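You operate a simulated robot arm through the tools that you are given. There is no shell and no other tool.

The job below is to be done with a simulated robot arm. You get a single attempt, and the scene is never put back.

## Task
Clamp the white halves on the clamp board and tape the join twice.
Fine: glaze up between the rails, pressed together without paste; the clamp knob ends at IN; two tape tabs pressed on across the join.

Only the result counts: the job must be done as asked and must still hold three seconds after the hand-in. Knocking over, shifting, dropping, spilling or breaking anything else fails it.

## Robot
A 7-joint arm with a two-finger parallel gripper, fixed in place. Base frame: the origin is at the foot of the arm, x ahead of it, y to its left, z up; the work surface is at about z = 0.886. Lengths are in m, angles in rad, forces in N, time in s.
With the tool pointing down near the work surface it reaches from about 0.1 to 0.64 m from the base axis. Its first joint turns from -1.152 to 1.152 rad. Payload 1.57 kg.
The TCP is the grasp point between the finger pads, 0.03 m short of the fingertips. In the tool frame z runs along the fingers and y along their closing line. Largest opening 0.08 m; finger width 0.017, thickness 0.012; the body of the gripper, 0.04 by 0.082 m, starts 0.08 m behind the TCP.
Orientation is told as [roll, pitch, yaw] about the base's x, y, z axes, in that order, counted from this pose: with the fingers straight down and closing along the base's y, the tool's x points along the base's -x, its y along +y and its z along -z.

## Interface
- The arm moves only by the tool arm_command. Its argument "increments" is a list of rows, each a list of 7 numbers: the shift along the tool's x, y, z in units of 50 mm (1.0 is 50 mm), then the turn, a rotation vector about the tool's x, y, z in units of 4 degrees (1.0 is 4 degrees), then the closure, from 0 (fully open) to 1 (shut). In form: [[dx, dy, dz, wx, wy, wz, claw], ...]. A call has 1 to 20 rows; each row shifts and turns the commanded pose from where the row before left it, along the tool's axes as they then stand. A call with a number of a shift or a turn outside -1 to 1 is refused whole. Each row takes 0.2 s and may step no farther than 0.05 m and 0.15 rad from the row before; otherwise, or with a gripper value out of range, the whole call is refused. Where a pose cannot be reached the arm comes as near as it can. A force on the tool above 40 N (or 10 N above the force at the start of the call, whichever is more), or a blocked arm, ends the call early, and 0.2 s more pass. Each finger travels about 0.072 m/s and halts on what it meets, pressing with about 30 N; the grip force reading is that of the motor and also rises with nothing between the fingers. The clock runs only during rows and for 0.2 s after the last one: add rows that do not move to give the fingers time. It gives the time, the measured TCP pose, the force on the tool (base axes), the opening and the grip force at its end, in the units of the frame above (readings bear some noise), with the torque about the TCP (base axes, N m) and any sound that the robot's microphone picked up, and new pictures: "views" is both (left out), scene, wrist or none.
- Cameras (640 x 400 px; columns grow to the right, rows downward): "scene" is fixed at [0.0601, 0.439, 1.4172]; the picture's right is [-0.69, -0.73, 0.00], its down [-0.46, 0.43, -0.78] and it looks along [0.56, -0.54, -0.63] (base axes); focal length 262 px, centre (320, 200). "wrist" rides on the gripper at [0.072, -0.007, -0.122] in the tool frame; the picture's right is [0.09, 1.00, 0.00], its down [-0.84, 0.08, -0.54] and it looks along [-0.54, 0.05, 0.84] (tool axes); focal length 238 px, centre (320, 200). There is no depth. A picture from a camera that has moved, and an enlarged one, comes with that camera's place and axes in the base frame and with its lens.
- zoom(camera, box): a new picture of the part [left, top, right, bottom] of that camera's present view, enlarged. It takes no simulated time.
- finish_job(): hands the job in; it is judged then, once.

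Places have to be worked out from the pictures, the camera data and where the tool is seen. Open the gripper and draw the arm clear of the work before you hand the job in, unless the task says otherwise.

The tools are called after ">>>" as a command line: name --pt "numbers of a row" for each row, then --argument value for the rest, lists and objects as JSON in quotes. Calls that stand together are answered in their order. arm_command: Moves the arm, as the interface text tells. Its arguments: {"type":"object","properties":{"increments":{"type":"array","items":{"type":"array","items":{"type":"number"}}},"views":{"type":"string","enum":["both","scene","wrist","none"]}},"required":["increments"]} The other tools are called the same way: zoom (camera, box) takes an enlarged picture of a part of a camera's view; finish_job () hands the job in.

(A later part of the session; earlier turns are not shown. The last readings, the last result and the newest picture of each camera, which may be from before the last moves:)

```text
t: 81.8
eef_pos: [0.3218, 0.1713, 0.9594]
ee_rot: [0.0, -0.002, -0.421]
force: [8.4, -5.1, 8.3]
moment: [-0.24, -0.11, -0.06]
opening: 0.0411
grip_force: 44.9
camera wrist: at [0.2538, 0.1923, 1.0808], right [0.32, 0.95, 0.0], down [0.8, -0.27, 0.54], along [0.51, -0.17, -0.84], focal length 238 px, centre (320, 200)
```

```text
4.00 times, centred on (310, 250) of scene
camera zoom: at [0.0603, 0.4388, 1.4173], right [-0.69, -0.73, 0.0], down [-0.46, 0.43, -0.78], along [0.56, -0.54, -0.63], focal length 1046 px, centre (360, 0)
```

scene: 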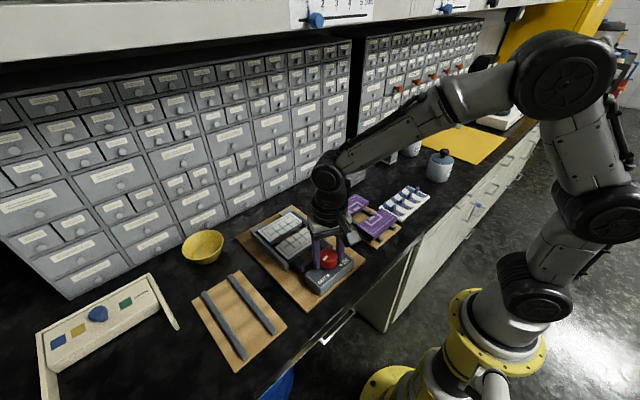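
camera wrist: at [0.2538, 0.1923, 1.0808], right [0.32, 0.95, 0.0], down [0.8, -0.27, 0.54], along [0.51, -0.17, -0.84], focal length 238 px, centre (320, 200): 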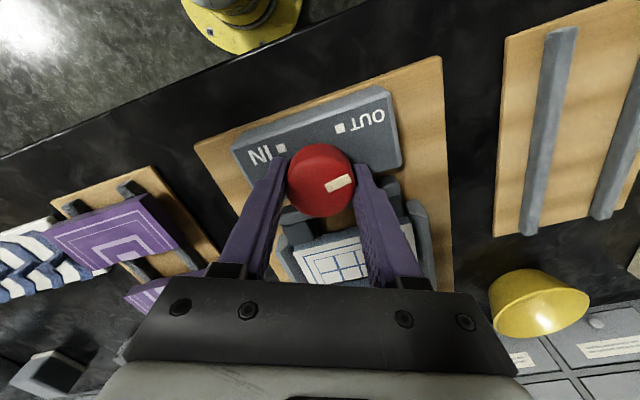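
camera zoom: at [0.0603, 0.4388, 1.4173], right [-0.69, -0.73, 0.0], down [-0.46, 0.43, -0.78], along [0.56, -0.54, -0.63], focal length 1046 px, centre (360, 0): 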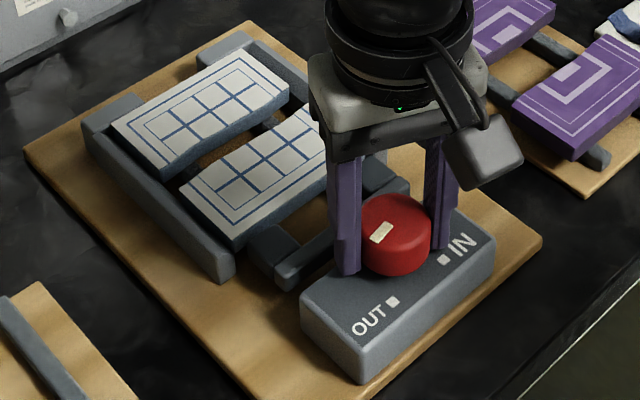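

The jaw has moved inward and the knob follows well, so clockwise is right: about 270° in total, roughly 35° done. I'll continue to about yaw -90°.

>>> arm_command --pt "0 0 0 0 0 0.8 1" --pt "0 0 0 0 0 0.8 1" --pt "0 0 0 0 0 0.8 1" --pt "0 0 0 0 0 0.8 1" --pt "0 0 0 0 0 0.8 1" --pt "0 0 0 0 0 0.8 1" --pt "0 0 0 0 0 0.8 1" --pt "0 0 0 0 0 0.8 1" --pt "0 0 0 0 0 0.8 1" --pt "0 0 0 0 0 0.8 1" --pt "0 0 0 0 0 0.8 1" --pt "0 0 0 0 0 0.8 1" --pt "0 0 0 0 0 0.8 1" --pt "0 0 0 0 0 0.8 1" --pt "0 0 0 0 0 0.8 1" --pt "0 0 0 0 0 0.8 1" --pt "0 0 0 0 0 0.8 1" --pt "0 0 0 0 0 0.8 1" --pt "0 0 0 0 0 0.8 1" --pt "0 0 0 0 0 0 1"

>>> zoom --camera "scene" --box '[250, 200, 370, 300]'

>>> zoom --camera "wrist" --box '[200, 60, 440, 260]'

```text
t: 86.0
eef_pos: [0.3212, 0.1682, 0.9586]
ee_rot: [-0.002, -0.003, -1.48]
force: [-7.1, -21.2, 11.4]
moment: [-0.43, 0.06, 0.0]
opening: 0.0413
grip_force: 45.0
camera wrist: at [0.3085, 0.2397, 1.0807], right [0.98, 0.18, 0.0], down [0.15, -0.83, 0.54], along [0.1, -0.53, -0.84], focal length 238 px, centre (320, 200)
```

scene: 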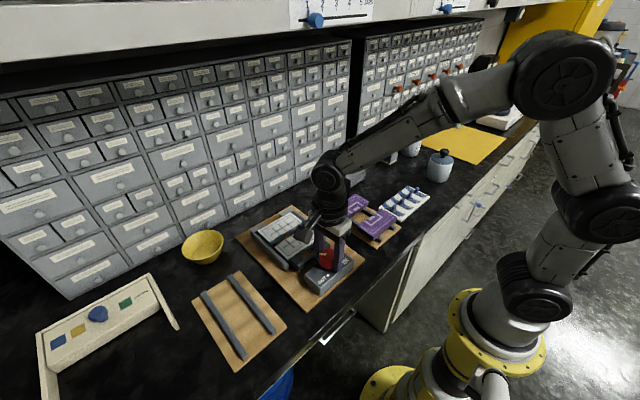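
wrist: 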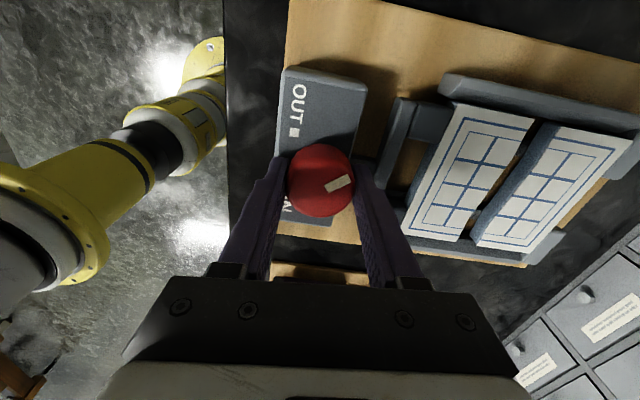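

```text
4.00 times, centred on (310, 250) of scene
camera zoom: at [0.0598, 0.4384, 1.4174], right [-0.69, -0.73, 0.0], down [-0.46, 0.43, -0.78], along [0.57, -0.54, -0.63], focal length 1046 px, centre (360, 0)
```

zoom: 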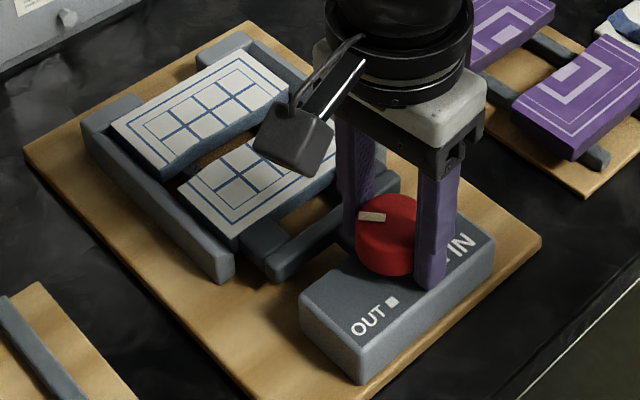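

```text
2.00 times, centred on (320, 160) of wrist
camera zoom: at [0.3085, 0.2397, 1.0807], right [0.98, 0.18, 0.0], down [0.15, -0.83, 0.54], along [0.1, -0.53, -0.84], focal length 477 px, centre (320, 280)
```

zoom: 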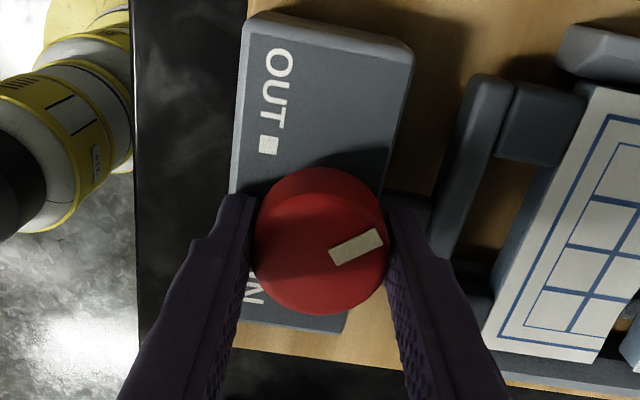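

That's working: about 99° done, and the jaw is now touching the near half. I'll open slightly, swing the gripper back about 171° around the knob without touching it, then re-grip.

>>> arm_command --pt "0 0 0 0 0 0 0.25" --pt "0 0 0 0 0 0 0.25" --pt "0 0 0 0 0 -1 0.25" --pt "0 0 0 0 0 -1 0.25" --pt "0 0 0 0 0 -1 0.25" --pt "0 0 0 0 0 -1 0.25" --pt "0 0 0 0 0 -1 0.25" --pt "0 0 0 0 0 -1 0.25" --pt "0 0 0 0 0 -1 0.25" --pt "0 0 0 0 0 -1 0.25" --pt "0 0 0 0 0 -1 0.25" --pt "0 0 0 0 0 -1 0.25" --pt "0 0 0 0 0 -1 0.25" --pt "0 0 0 0 0 -1 0.25" --pt "0 0 0 0 0 -1 0.25" --pt "0 0 0 0 0 -1 0.25" --pt "0 0 0 0 0 -1 0.25" --pt "0 0 0 0 0 -1 0.25" --pt "0 0 0 0 0 -1 0.25" --pt "0 0 0 0 0 0 0.25"

>>> zoom --camera "wrist" --box '[200, 60, 440, 260]'

```text
t: 90.2
eef_pos: [0.3224, 0.1711, 0.9575]
ee_rot: [-0.001, 0.0, -0.292]
force: [-0.5, -0.8, -0.3]
moment: [0.0, -0.03, 0.0]
opening: 0.06
grip_force: 0.1
camera wrist: at [0.2516, 0.1841, 1.0806], right [0.2, 0.98, 0.0], down [0.82, -0.17, 0.54], along [0.53, -0.11, -0.84], focal length 238 px, centre (320, 200)
```

scene: 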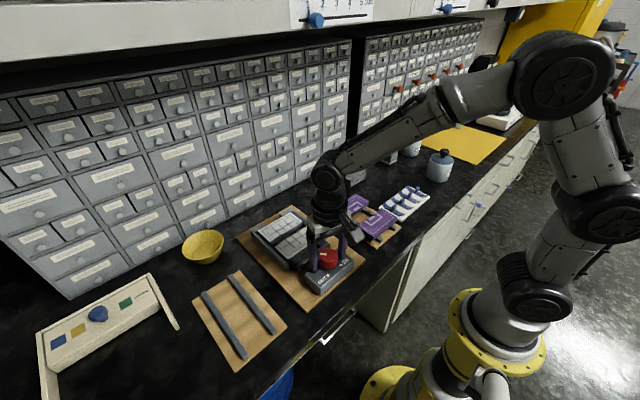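
wrist: 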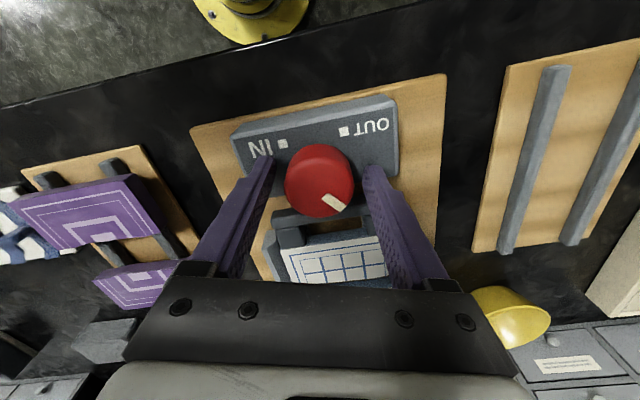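

```text
2.00 times, centred on (320, 160) of wrist
camera zoom: at [0.2516, 0.1841, 1.0806], right [0.2, 0.98, 0.0], down [0.82, -0.17, 0.54], along [0.53, -0.11, -0.84], focal length 477 px, centre (320, 280)
```

zoom: 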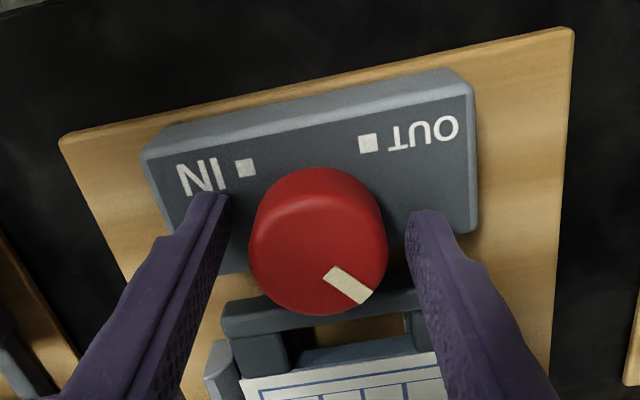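

The knob held its position, with the pointer past +x. I'll continue swinging back to about yaw +86° and re-grip.

>>> arm_command --pt "0 0 0 0 0 -1 0.25" --pt "0 0 0 0 0 -1 0.25" --pt "0 0 0 0 0 -1 0.25" --pt "0 0 0 0 0 -1 0.25" --pt "0 0 0 0 0 -1 0.25" --pt "0 0 0 0 0 -1 0.25" --pt "0 0 0 0 0 -1 0.25" --pt "0 0 0 0 0 -1 0.25" --pt "0 0 0 0 0 -1 0.25" --pt "0 0 0 0 0 -1 0.25" --pt "0 0 0 0 0 -1 0.25" --pt "0 0 0 0 0 -1 0.25" --pt "0 0 0 0 0 -1 0.25" --pt "0 0 0 0 0 -1 0.25" --pt "0 0 0 0 0 -1 0.25" --pt "0 0 0 0 0 -1 0.25" --pt "0 0 0 0 0 -1 0.25" --pt "0 0 0 0 0 -1 0.25" --pt "0 0 0 0 0 -1 0.25" --pt "0 0 0 0 0 -1 0.25" --views "none"

>>> arm_command --pt "0 0 0 0 0 -1 0.25" --pt "0 0 0 0 0 -1 0.25" --pt "0 0 0 0 0 -1 0.25" --pt "0 0 0 0 0 -1 0.25" --pt "0 0 0 0 0 -1 0.25" --pt "0 0 0 0 0 -0.8 0.25" --pt "0 0 0 0 0 0 0.25" --pt "0 0 0 0 0 0 0.6" --pt "0 0 0 0 0 0 1" --pt "0 0 0 0 0 0 1" --pt "0 0 0 0 0 0 1"

>>> zoom --camera "wrist" --box '[200, 60, 440, 260]'

```text
t: 94.4
eef_pos: [0.3211, 0.1706, 0.9586]
ee_rot: [0.0, 0.0, 1.104]
force: [-0.2, -0.1, -0.1]
moment: [0.04, 0.07, 0.01]
opening: 0.0598
grip_force: 0.0
```

```text
t: 96.8
eef_pos: [0.3205, 0.1703, 0.9569]
ee_rot: [0.002, 0.0, 1.508]
force: [-8.5, 2.2, 3.5]
moment: [0.03, 0.25, 0.06]
opening: 0.0416
grip_force: 45.1
camera wrist: at [0.3235, 0.0971, 1.0805], right [-1.0, -0.03, 0.0], down [-0.02, 0.84, 0.54], along [-0.02, 0.54, -0.84], focal length 238 px, centre (320, 200)
```

scene: 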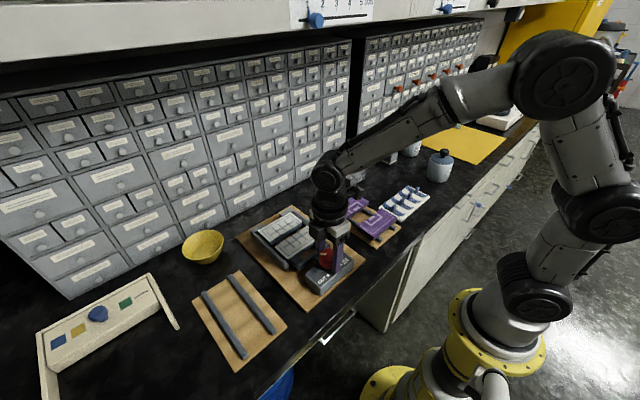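
wrist: 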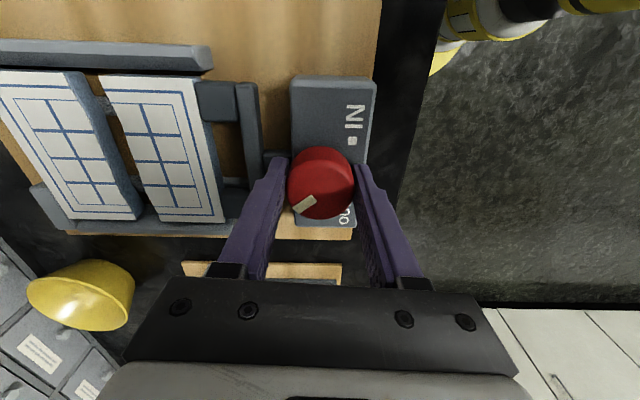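

```text
2.00 times, centred on (320, 160) of wrist
camera zoom: at [0.3235, 0.0971, 1.0805], right [-1.0, -0.03, 0.0], down [-0.02, 0.84, 0.54], along [-0.02, 0.54, -0.84], focal length 477 px, centre (320, 280)
```

zoom: 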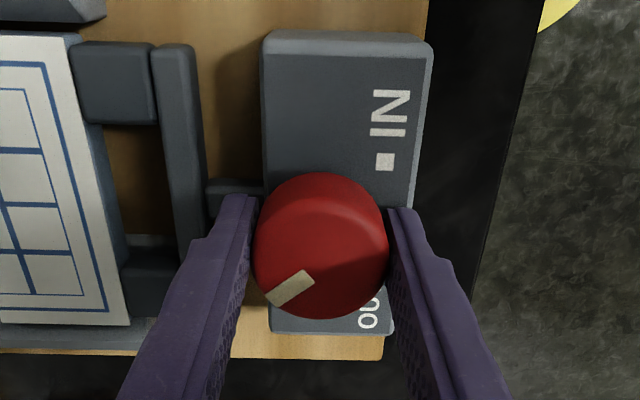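

The knob is re-gripped. I'll correct the small x offset and continue clockwise by 64°, then check the torque and the halves.

>>> arm_command --pt "0 0.014 0 0 0 0.4 1" --pt "0 0 0 0 0 0.8 1" --pt "0 0 0 0 0 0.8 1" --pt "0 0 0 0 0 0.8 1" --pt "0 0 0 0 0 0.8 1" --pt "0 0 0 0 0 0.8 1" --pt "0 0 0 0 0 0.8 1" --pt "0 0 0 0 0 0.8 1" --pt "0 0 0 0 0 0.8 1" --pt "0 0 0 0 0 0.8 1" --pt "0 0 0 0 0 0.8 1" --pt "0 0 0 0 0 0.8 1" --pt "0 0 0 0 0 0.8 1" --pt "0 0 0 0 0 0.8 1" --pt "0 0 0 0 0 0.8 1" --pt "0 0 0 0 0 0.8 1" --pt "0 0 0 0 0 0.8 1" --pt "0 0 0 0 0 0.8 1" --pt "0 0 0 0 0 0.8 1" --pt "0 0 0 0 0 0.8 1"

>>> zoom --camera "wrist" --box '[200, 60, 440, 260]'

>>> zoom --camera "scene" --box '[250, 200, 370, 300]'

```text
t: 101.0
eef_pos: [0.3201, 0.1697, 0.9581]
ee_rot: [-0.001, 0.003, 0.418]
force: [-11.7, -2.3, -0.2]
moment: [0.1, 0.13, 0.08]
opening: 0.0415
grip_force: 45.6
camera wrist: at [0.258, 0.1343, 1.0806], right [-0.49, 0.87, 0.0], down [0.73, 0.41, 0.54], along [0.47, 0.26, -0.84], focal length 238 px, centre (320, 200)
```

scene: 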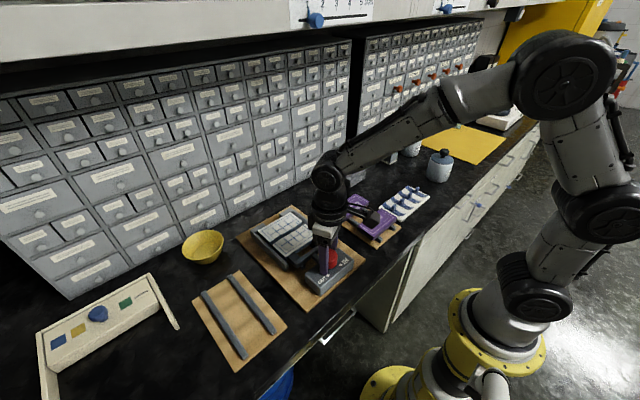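
wrist: 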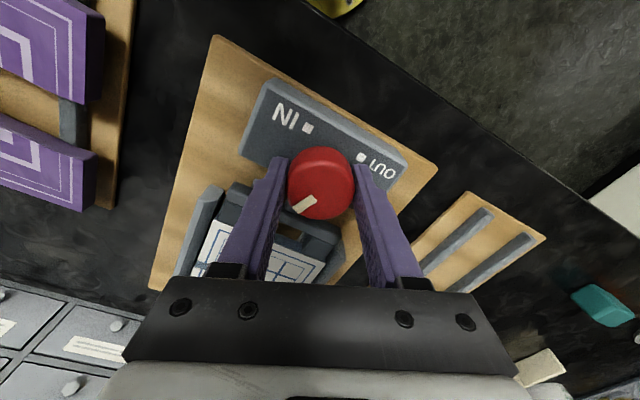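

```text
2.00 times, centred on (320, 160) of wrist
camera zoom: at [0.258, 0.1343, 1.0806], right [-0.49, 0.87, 0.0], down [0.73, 0.41, 0.54], along [0.47, 0.26, -0.84], focal length 477 px, centre (320, 280)
```

zoom: 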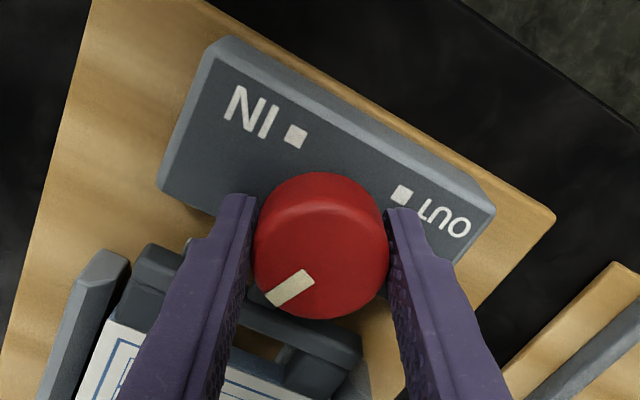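

```text
4.00 times, centred on (310, 250) of scene
camera zoom: at [0.0598, 0.4389, 1.4172], right [-0.69, -0.73, 0.0], down [-0.46, 0.43, -0.78], along [0.57, -0.54, -0.63], focal length 1046 px, centre (360, 0)
```

zoom: 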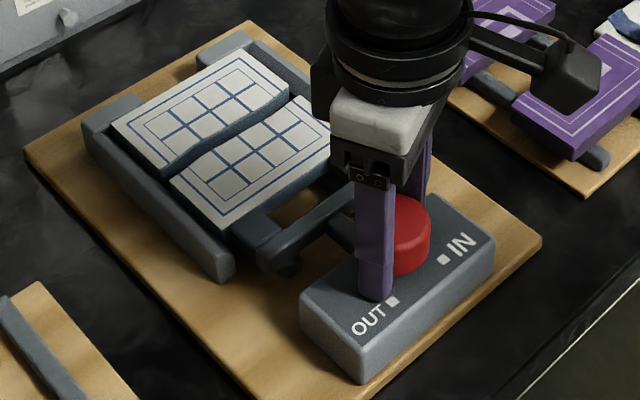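

The gap is closing and the pointer is moving with the gripper. I'll continue clockwise another 64°.

>>> arm_command --pt "0 0 0 0 0 0.8 1" --pt "0 0 0 0 0 0.8 1" --pt "0 0 0 0 0 0.8 1" --pt "0 0 0 0 0 0.8 1" --pt "0 0 0 0 0 0.8 1" --pt "0 0 0 0 0 0.8 1" --pt "0 0 0 0 0 0.8 1" --pt "0 0 0 0 0 0.8 1" --pt "0 0 0 0 0 0.8 1" --pt "0 0 0 0 0 0.8 1" --pt "0 0 0 0 0 0.8 1" --pt "0 0 0 0 0 0.8 1" --pt "0 0 0 0 0 0.8 1" --pt "0 0 0 0 0 0.8 1" --pt "0 0 0 0 0 0.8 1" --pt "0 0 0 0 0 0.8 1" --pt "0 0 0 0 0 0.8 1" --pt "0 0 0 0 0 0.8 1" --pt "0 0 0 0 0 0.8 1" --pt "0 0 0 0 0 0 1"

>>> zoom --camera "wrist" --box '[200, 60, 440, 260]'

>>> zoom --camera "scene" --box '[250, 200, 370, 300]'

```text
t: 105.2
eef_pos: [0.3207, 0.1705, 0.9572]
ee_rot: [0.0, 0.0, -0.644]
force: [-9.6, 5.3, -3.6]
moment: [0.07, 0.13, -0.03]
opening: 0.0414
grip_force: 45.2
camera wrist: at [0.2596, 0.2076, 1.0806], right [0.52, 0.85, 0.0], down [0.72, -0.44, 0.54], along [0.46, -0.28, -0.84], focal length 238 px, centre (320, 200)
```

scene: 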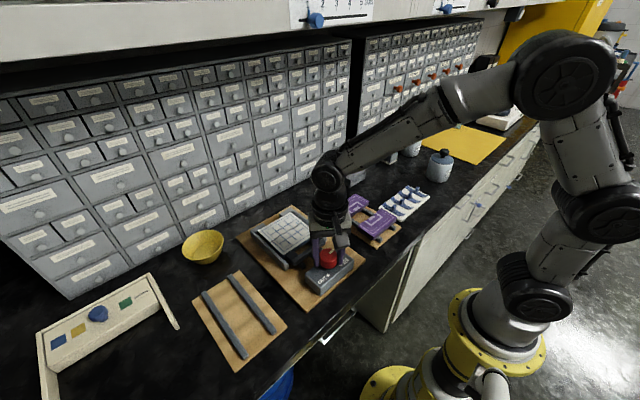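
wrist: 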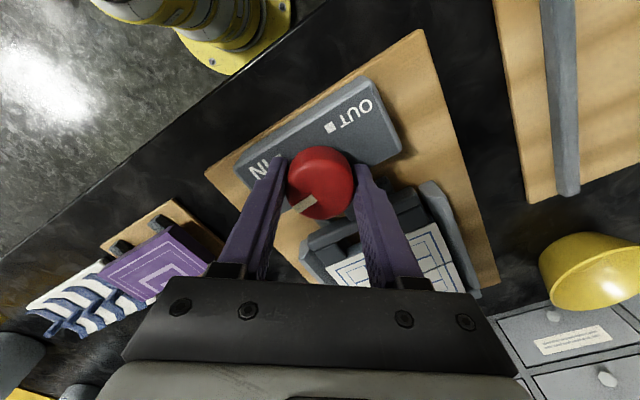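

```text
2.00 times, centred on (320, 160) of wrist
camera zoom: at [0.2596, 0.2076, 1.0806], right [0.52, 0.85, 0.0], down [0.72, -0.44, 0.54], along [0.46, -0.28, -0.84], focal length 477 px, centre (320, 280)
```

zoom: 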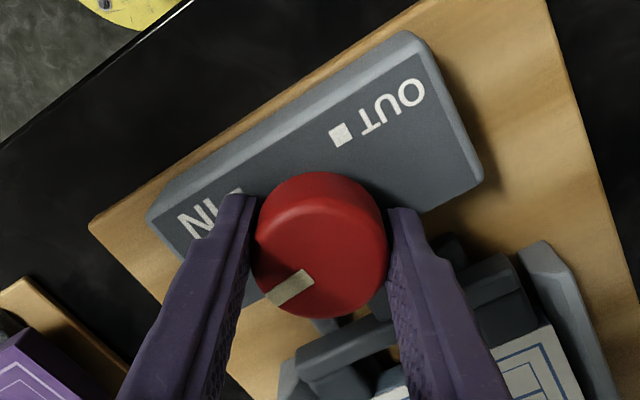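

```text
4.00 times, centred on (310, 250) of scene
camera zoom: at [0.0599, 0.4391, 1.4172], right [-0.69, -0.73, 0.0], down [-0.46, 0.43, -0.78], along [0.56, -0.54, -0.63], focal length 1046 px, centre (360, 0)
```

zoom: 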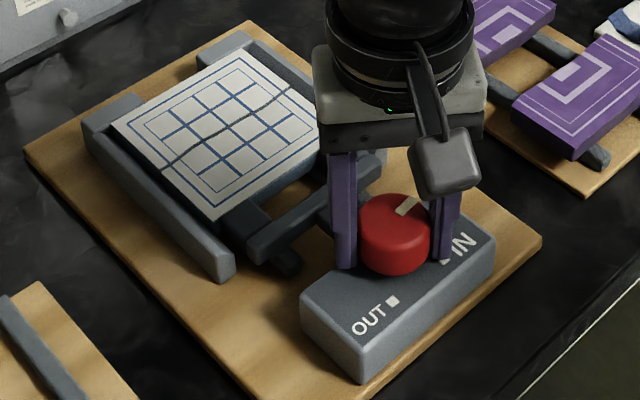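

The halves have nearly met. I'll continue the last ~40° in moderate steps, watching the torque.

>>> arm_command --pt "0 0 0 0 0 0.7 1" --pt "0 0 0 0 0 0.7 1" --pt "0 0 0 0 0 0.7 1" --pt "0 0 0 0 0 0.7 1" --pt "0 0 0 0 0 0.7 1" --pt "0 0 0 0 0 0.7 1" --pt "0 0 0 0 0 0.7 1" --pt "0 0 0 0 0 0.7 1" --pt "0 0 0 0 0 0.7 1" --pt "0 0 0 0 0 0.7 1" --pt "0 0 0 0 0 0.7 1" --pt "0 0 0 0 0 0.7 1" --pt "0 0 0 0 0 0.7 1" --pt "0 0 0 0 0 0 1"

>>> zoom --camera "wrist" --box '[200, 60, 440, 260]'

>>> zoom --camera "scene" --box '[250, 200, 370, 300]'

```text
t: 108.2
eef_pos: [0.321, 0.1695, 0.9586]
ee_rot: [-0.001, 0.0, -1.278]
force: [-5.7, 10.1, -6.8]
moment: [0.11, 0.07, -0.03]
opening: 0.0416
grip_force: 45.1
camera wrist: at [0.294, 0.2366, 1.0806], right [0.93, 0.37, 0.0], down [0.31, -0.78, 0.54], along [0.2, -0.5, -0.84], focal length 238 px, centre (320, 200)
```

scene: 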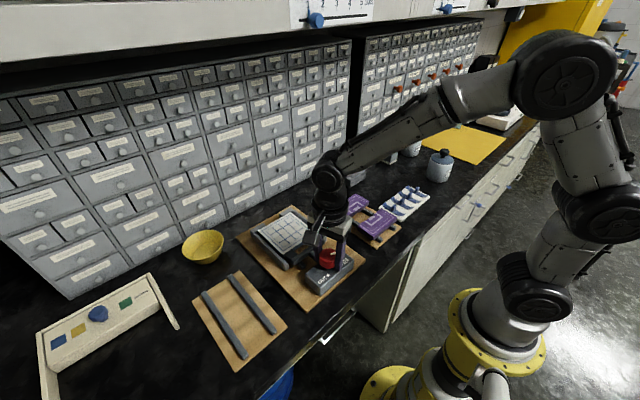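
wrist: 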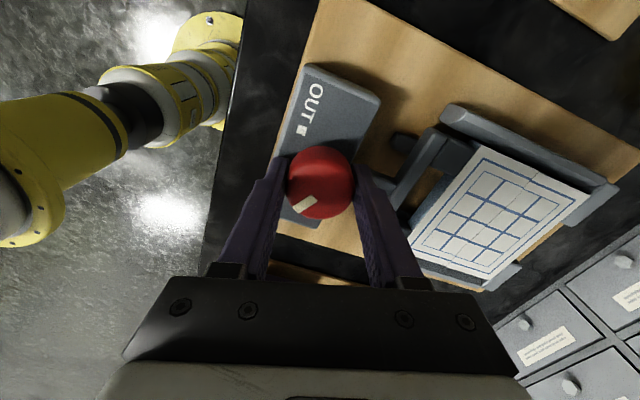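

```text
2.00 times, centred on (320, 160) of wrist
camera zoom: at [0.294, 0.2366, 1.0806], right [0.93, 0.37, 0.0], down [0.31, -0.78, 0.54], along [0.2, -0.5, -0.84], focal length 477 px, centre (320, 280)
```

zoom: 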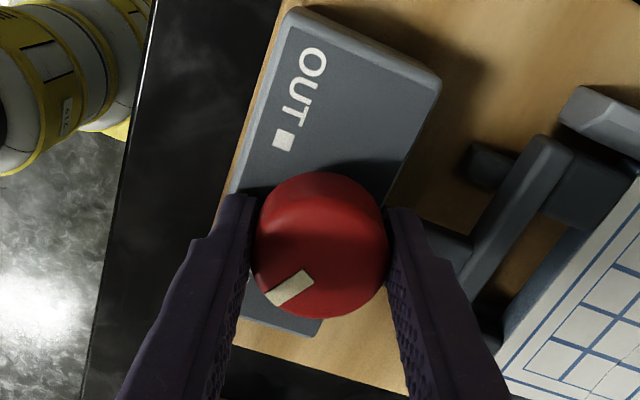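

```text
4.00 times, centred on (310, 250) of scene
camera zoom: at [0.06, 0.4393, 1.4171], right [-0.69, -0.73, 0.0], down [-0.46, 0.43, -0.78], along [0.56, -0.54, -0.63], focal length 1046 px, centre (360, 0)
```

zoom: 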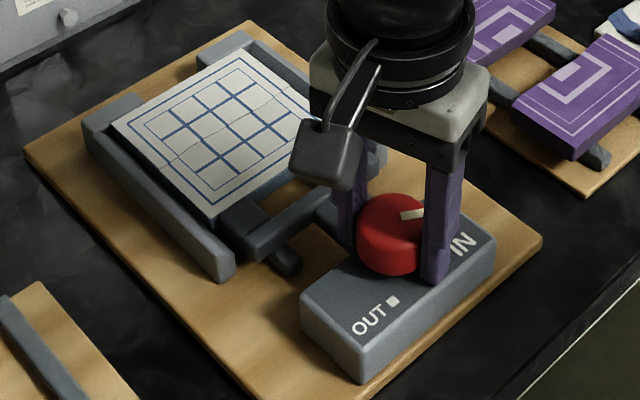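

The halves appear closed and the pointer is ~7° from IN, with torque still low. I'll turn the last few degrees in small steps.

>>> arm_command --pt "0 0 0 0 0 0.5 1" --pt "0 0 0 0 0 0.5 1" --pt "0 0 0 0 0 0 1" --views "none"

>>> arm_command --pt "0 0 0 0 0 0.5 1" --pt "0 0 0 0 0 0.3 1" --pt "0 0 0 0 0 0 1"

>>> zoom --camera "wrist" --box '[200, 60, 440, 260]'

>>> zoom --camera "scene" --box '[305, 225, 365, 275]'

```text
t: 109.0
eef_pos: [0.3212, 0.1711, 0.9581]
ee_rot: [0.0, 0.0, -1.348]
force: [-4.2, 7.7, -8.2]
moment: [0.37, -0.02, 0.05]
opening: 0.0417
grip_force: 45.0
```

```text
t: 109.8
eef_pos: [0.3209, 0.1703, 0.9578]
ee_rot: [-0.002, 0.0, -1.405]
force: [-6.3, 11.0, -8.4]
moment: [-0.16, 0.0, 0.06]
opening: 0.041
grip_force: 45.1
camera wrist: at [0.3028, 0.2395, 1.0806], right [0.97, 0.26, 0.0], down [0.22, -0.81, 0.54], along [0.14, -0.52, -0.84], focal length 238 px, centre (320, 200)
```

scene: 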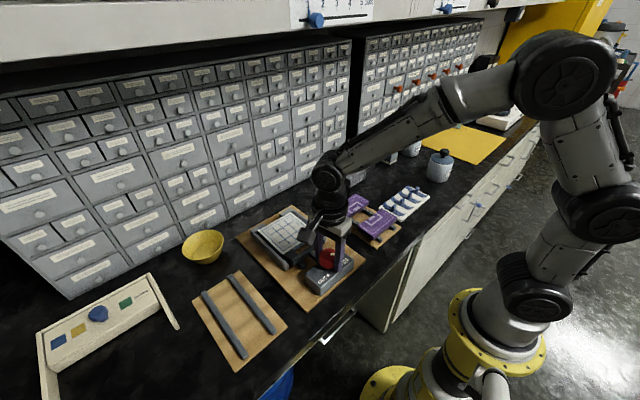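
wrist: 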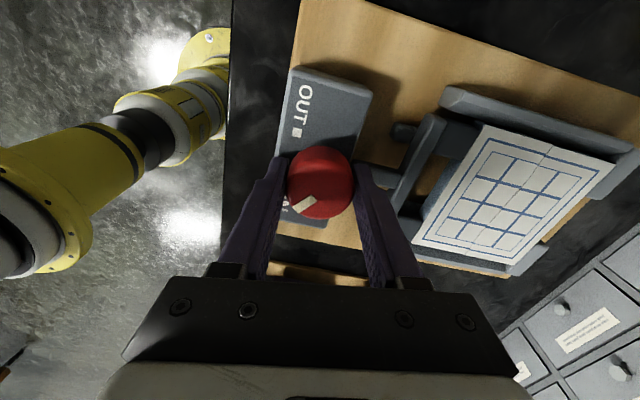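

```text
2.00 times, centred on (320, 160) of wrist
camera zoom: at [0.3028, 0.2395, 1.0806], right [0.97, 0.26, 0.0], down [0.22, -0.81, 0.54], along [0.14, -0.52, -0.84], focal length 477 px, centre (320, 280)
```

zoom: 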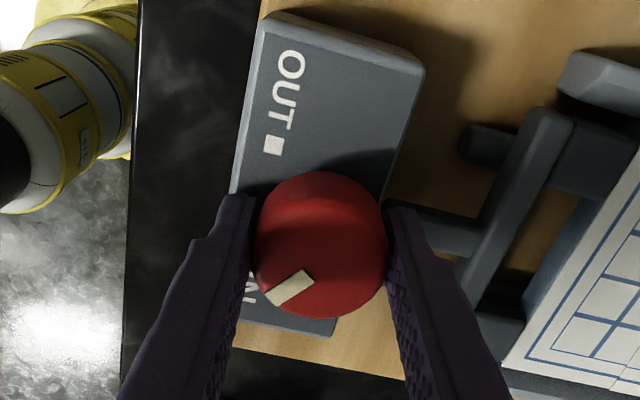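

```text
8.00 times, centred on (335, 250) of scene
camera zoom: at [0.0601, 0.4393, 1.4171], right [-0.69, -0.73, 0.0], down [-0.46, 0.43, -0.78], along [0.56, -0.54, -0.63], focal length 2092 px, centre (200, -200)
```

zoom: 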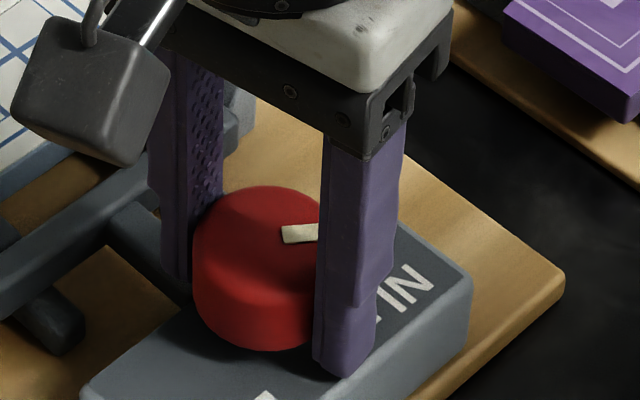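

The pointer is now about 224°, right on the IN mark, and the halves look closed. I'll release and raise the hand to inspect.

>>> arm_command --pt "0 0 0 0 0 0 0.25" --pt "0 0 0 0 0 0 0.25" --pt "0 0 -0.2 0 0 0 0.25" --pt "0 0 -0.6 0 0 0 0.25" --pt "0 0 -0.8 0 0 0 0.25" --pt "0 0 -0.8 0 0 0 0.25" --pt "0 0 -0.4 0 0 0 0.25" --pt "0 0 0 0 0 0 0.25"

>>> zoom --camera "wrist" --box '[240, 60, 560, 260]'

>>> zoom --camera "scene" --box '[250, 200, 370, 300]'

>>> zoom --camera "scene" --box '[305, 230, 365, 280]'

```text
t: 111.6
eef_pos: [0.3215, 0.1709, 1.1]
ee_rot: [0.0, 0.0, -1.402]
force: [0.4, 0.3, 0.4]
moment: [-0.01, -0.02, 0.0]
opening: 0.06
grip_force: 0.1
camera wrist: at [0.3032, 0.2399, 1.2216], right [0.97, 0.26, 0.0], down [0.22, -0.81, 0.54], along [0.14, -0.52, -0.84], focal length 238 px, centre (320, 200)
```

scene: 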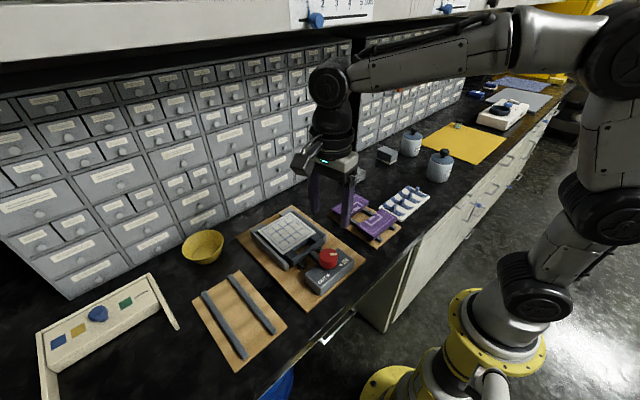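
wrist: 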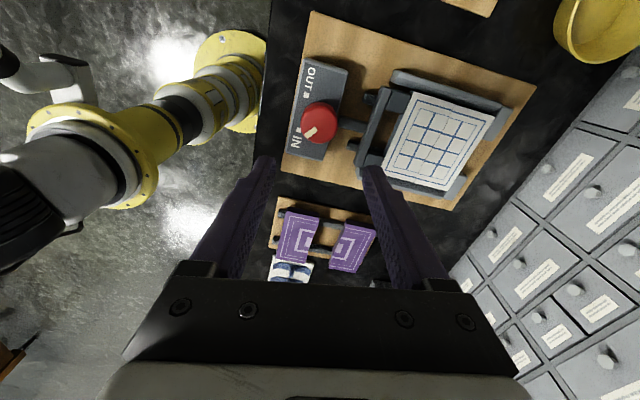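

```text
2.00 times, centred on (400, 160) of wrist
camera zoom: at [0.3032, 0.2399, 1.2216], right [0.97, 0.26, 0.0], down [0.22, -0.81, 0.54], along [0.14, -0.52, -0.84], focal length 477 px, centre (160, 280)
```

zoom: 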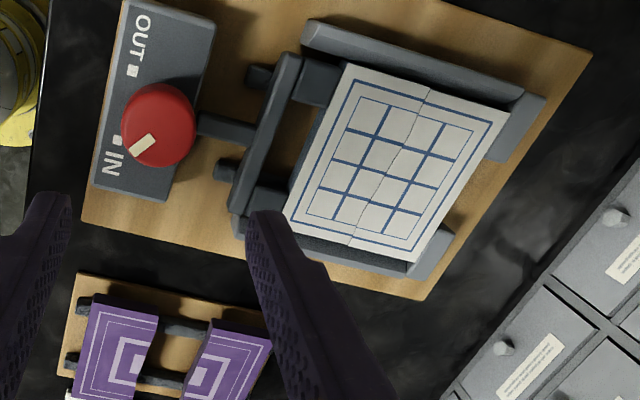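

```text
4.00 times, centred on (310, 250) of scene
camera zoom: at [0.0601, 0.439, 1.4172], right [-0.69, -0.73, 0.0], down [-0.46, 0.43, -0.78], along [0.56, -0.54, -0.63], focal length 1046 px, centre (360, 0)
```

zoom: 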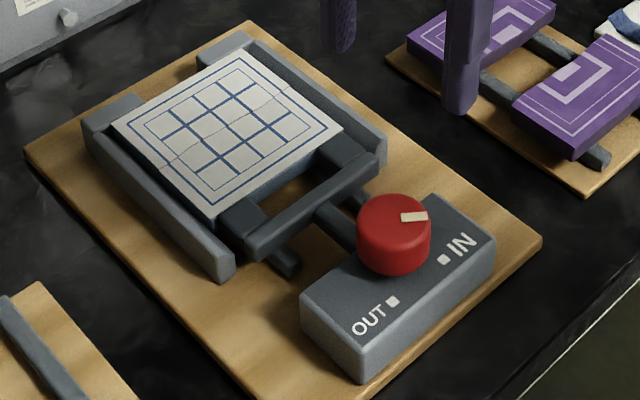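

```text
8.00 times, centred on (335, 255) of scene
camera zoom: at [0.0601, 0.439, 1.4172], right [-0.69, -0.73, 0.0], down [-0.46, 0.43, -0.78], along [0.56, -0.54, -0.63], focal length 2092 px, centre (200, -240)
```

zoom: 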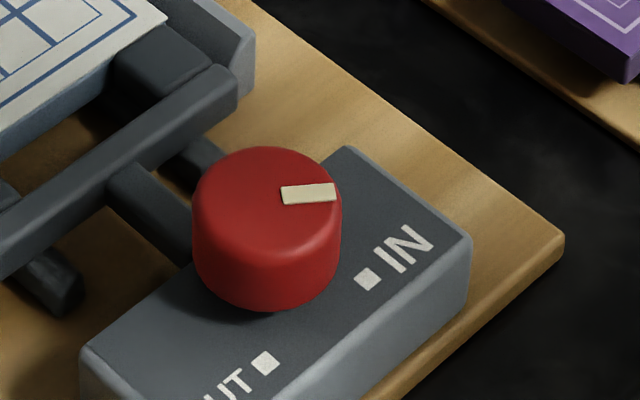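

The halves are joined edge to edge. Summing the turns gives about 263° of the 270°, and the scene view agrees that the pointer is about 7° short of IN. I'll go back down and finish the turn.

>>> arm_command --pt "0 0 0.4 0 0 0 0.25" --pt "0 0 0.8 0 0 0 0.25" --pt "0 0 0.8 0 0 0 0.25" --pt "0 0 0.6 0 0 0 0.25" --pt "0 0 0.2 0 0 0 0.25" --pt "0 0 0 0 0 0 0.25" --pt "0 0 0 0 0 0 0.6" --pt "0 0 0 0 0 0 1" --pt "0 0 0 0 0 0 1" --pt "0 0 0 0 0 0 1" --pt "0 0 0 0 0 0.4 1" --pt "0 0 0 0 0 0.4 1" --pt "0 0 0 0 0 0.4 1" --pt "0 0 0 0 0 0 1" --views "none"

>>> arm_command --pt "0 0 0 0 0 0.3 1" --pt "0 0 0 0 0 0.2 1" --pt "0 0 0 0 0 0 1" --views "none"

```text
t: 114.6
eef_pos: [0.3203, 0.1696, 0.9583]
ee_rot: [0.0, 0.001, -1.486]
force: [-1.6, 3.0, 0.0]
moment: [-0.26, 0.05, 0.06]
opening: 0.0411
grip_force: 44.9
```

```text
t: 115.4
eef_pos: [0.3208, 0.1697, 0.9594]
ee_rot: [0.0, -0.002, -1.524]
force: [-3.7, 2.5, 1.7]
moment: [0.04, 0.02, 0.01]
opening: 0.0414
grip_force: 45.1
```

>>> arm_command --pt "0 0 0 0 0 0 0.25" --pt "0 0 0 0 0 0 0.25" --pt "0 0 -0.2 0 0 0 0.25" --pt "0 0 -0.6 0 0 0 0.25" --pt "0 0 -0.8 0 0 0 0.25" --pt "0 0 -0.8 0 0 0 0.25" --pt "0 0 -0.4 0 0 0 0.25" --pt "0 0 0 0 0 0 0.25"

>>> zoom --camera "wrist" --box '[280, 50, 420, 170]'

>>> zoom --camera "scene" --box '[305, 230, 365, 280]'

```text
t: 117.2
eef_pos: [0.3209, 0.1712, 1.0975]
ee_rot: [0.0, 0.0, -1.521]
force: [-0.6, 0.2, -0.1]
moment: [0.01, 0.03, 0.02]
opening: 0.0601
grip_force: 0.0
camera wrist: at [0.3111, 0.2417, 1.2213], right [0.99, 0.14, 0.0], down [0.12, -0.83, 0.54], along [0.08, -0.54, -0.84], focal length 238 px, centre (320, 200)
```

scene: 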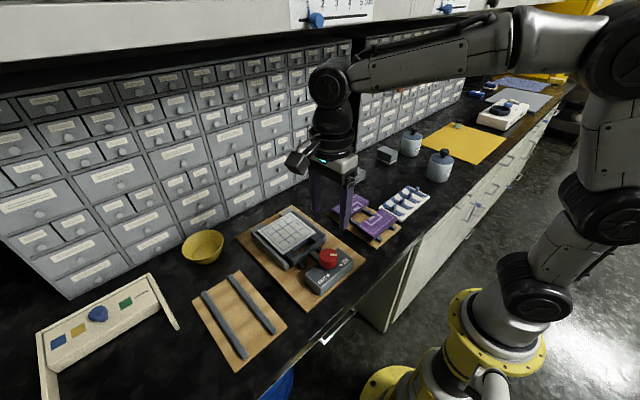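
wrist: 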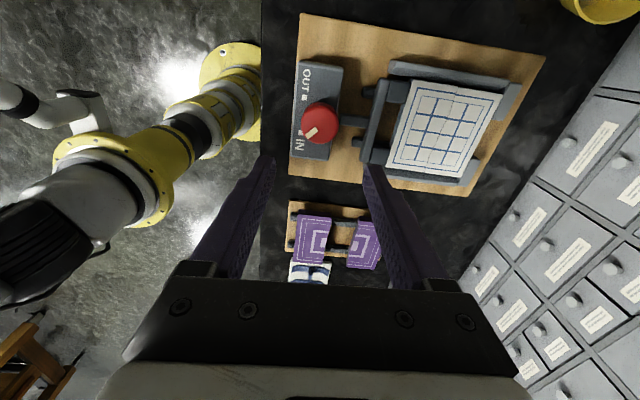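

```text
3.33 times, centred on (350, 110) of wrist
camera zoom: at [0.3111, 0.2417, 1.2213], right [0.99, 0.14, 0.0], down [0.12, -0.83, 0.54], along [0.08, -0.54, -0.84], focal length 794 px, centre (220, 500)
```

zoom: 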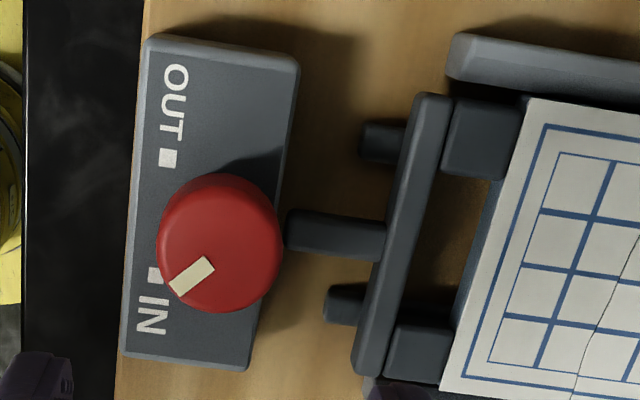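

```text
8.00 times, centred on (335, 255) of scene
camera zoom: at [0.0601, 0.439, 1.4172], right [-0.69, -0.73, 0.0], down [-0.46, 0.43, -0.78], along [0.56, -0.54, -0.63], focal length 2092 px, centre (200, -240)
```

zoom: 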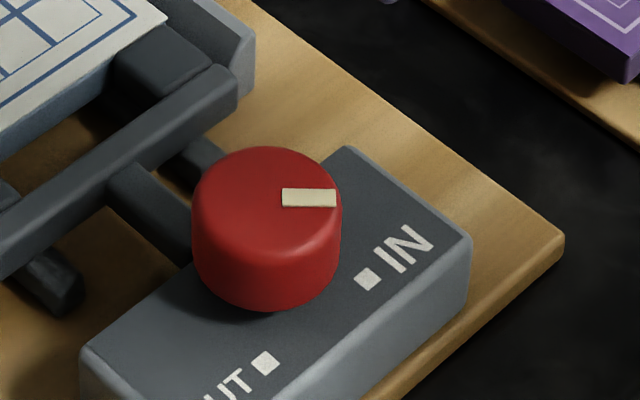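

The pointer now sits exactly at IN and the join is tight. Next come the tape tabs: I'll rotate back to yaw 0 and go over to the tape card around (0.345, -0.2).

>>> arm_command --pt "0 0 0 0 0 -1 0.25" --pt "0 0 0 0 0 -1 0.25" --pt "0 0 0 0 0 -1 0.25" --pt "0 0 0 0 0 -1 0.25" --pt "0 0 0 0 0 -1 0.25" --pt "0 0 0 0 0 -1 0.25" --pt "0 0 0 0 0 -1 0.25" --pt "0 0 0 0 0 -1 0.25" --pt "0 0 0 0 0 -1 0.25" --pt "0 0 0 0 0 -1 0.25" --pt "0 0 0 0 0 -1 0.25" --pt "0 0 0 0 0 -1 0.25" --pt "0 0 0 0 0 -1 0.25" --pt "0 0 0 0 0 -1 0.25" --pt "0 0 0 0 0 -1 0.25" --pt "0 0 0 0 0 -1 0.25" --pt "0 0 0 0 0 -1 0.25" --pt "0 0 0 0 0 -1 0.25" --pt "0 0 0 0 0 -1 0.25" --pt "0 0 0 0 0 -1 0.25" --views "none"

>>> arm_command --pt "0 0 0 0 0 -1 0.25" --pt "0 0 0 0 0 -0.79 0.25" --pt "0 -0.9 0 0 0 0 0.25" --pt "0 -0.9 0 0 0 0 0.25" --pt "0 -0.9 0 0 0 0 0.25" --pt "0 -0.9 0 0 0 0 0.25" --pt "0 -0.9 0 0 0 0 0.25" --pt "0 -0.9 0 0 0 0 0.25" --pt "0 -0.9 0 0 0 0 0.25" --pt "0 -0.8 0.3 0 0 0 0.25" --pt "0.3 0 0.3 0 0 0 0.25" --pt "0.2 0 0.2 0 0 0 0.25" --pt "0 0 0 0 0 0 0.25"

>>> zoom --camera "wrist" --box '[180, 60, 460, 260]'

>>> zoom --camera "scene" --box '[370, 170, 440, 230]'

```text
t: 121.4
eef_pos: [0.3208, 0.1691, 1.097]
ee_rot: [-0.001, 0.001, -0.124]
force: [0.0, -0.1, 0.1]
moment: [-0.01, -0.01, 0.01]
opening: 0.0599
grip_force: 0.0
```

```text
t: 124.2
eef_pos: [0.2955, -0.1844, 1.0571]
ee_rot: [0.002, 0.002, -0.003]
force: [-0.5, 0.1, 0.3]
moment: [-0.01, 0.0, 0.02]
opening: 0.06
grip_force: 0.1
camera wrist: at [0.2239, -0.1917, 1.181], right [-0.09, 1.0, 0.0], down [0.84, 0.08, 0.54], along [0.54, 0.05, -0.84], focal length 238 px, centre (320, 200)
```

scene: 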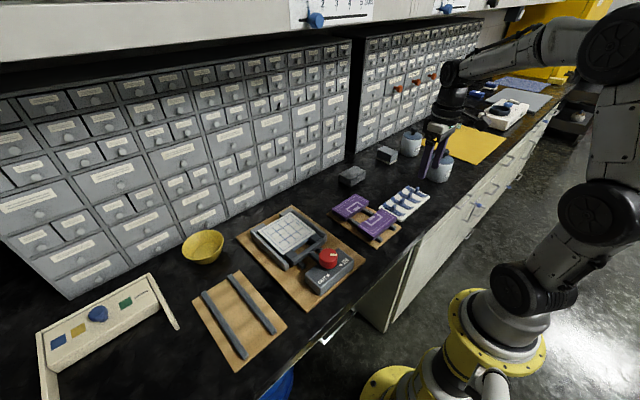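
wrist: 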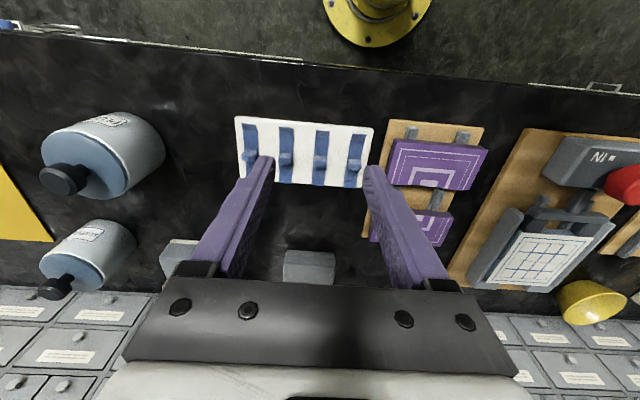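

```text
2.00 times, centred on (320, 160) of wrist
camera zoom: at [0.2239, -0.1917, 1.181], right [-0.09, 1.0, 0.0], down [0.84, 0.08, 0.54], along [0.54, 0.05, -0.84], focal length 477 px, centre (320, 280)
```

zoom: 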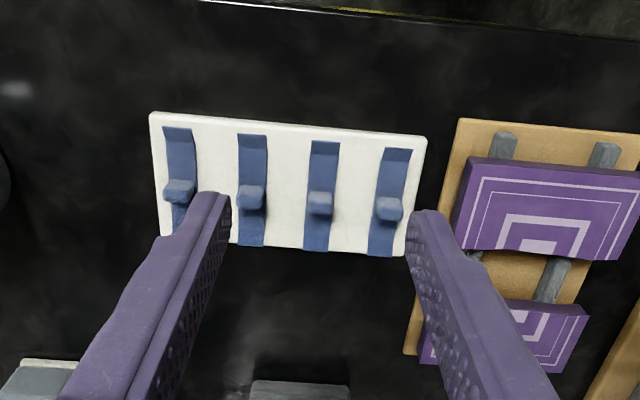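

```text
6.67 times, centred on (405, 200) of scene
camera zoom: at [0.0601, 0.439, 1.4172], right [-0.69, -0.73, 0.0], down [-0.46, 0.43, -0.78], along [0.56, -0.54, -0.63], focal length 1743 px, centre (-247, 200)
```

zoom: 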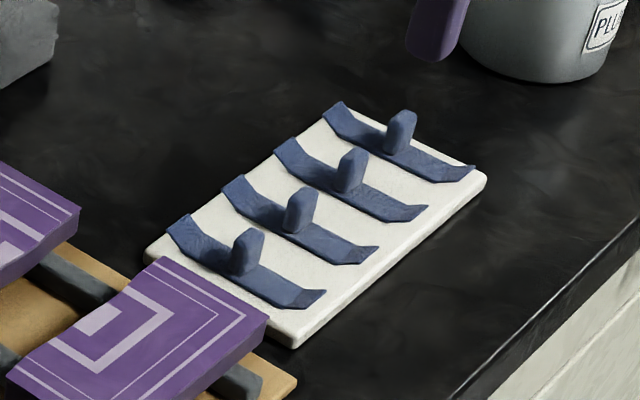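

The tabs are strips along x with an upright grip fin at the centre. Strip 4, nearest the clamp, is at about x 0.311–0.380, y≈-0.136. I'll zoom in to size the fin.

>>> zoom --camera "wrist" --box '[300, 110, 380, 190]'

>>> zoom --camera "scene" --box '[382, 195, 412, 222]'

```text
5.00 times, centred on (340, 150) of wrist
camera zoom: at [0.2239, -0.1917, 1.181], right [-0.09, 1.0, 0.0], down [0.84, 0.08, 0.54], along [0.54, 0.05, -0.84], focal length 1192 px, centre (220, 450)
```

zoom: 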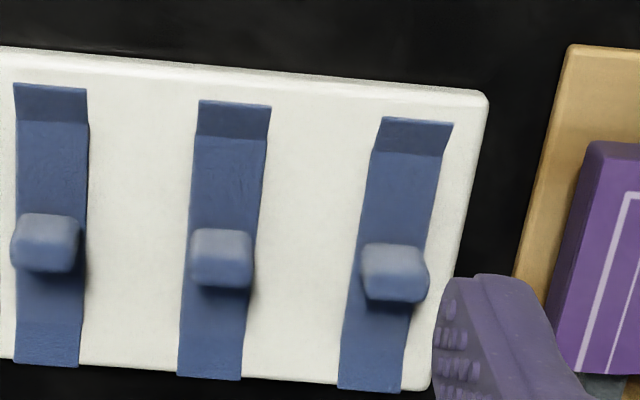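

```text
14.81 times, centred on (397, 208) of scene
camera zoom: at [0.0601, 0.439, 1.4172], right [-0.69, -0.73, 0.0], down [-0.46, 0.43, -0.78], along [0.56, -0.54, -0.63], focal length 3874 px, centre (-821, 74)
```

zoom: 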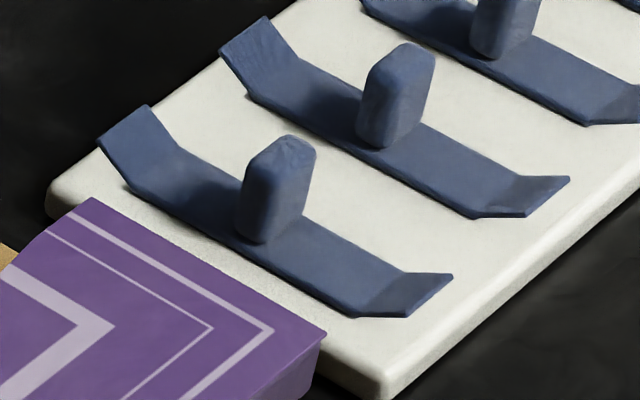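

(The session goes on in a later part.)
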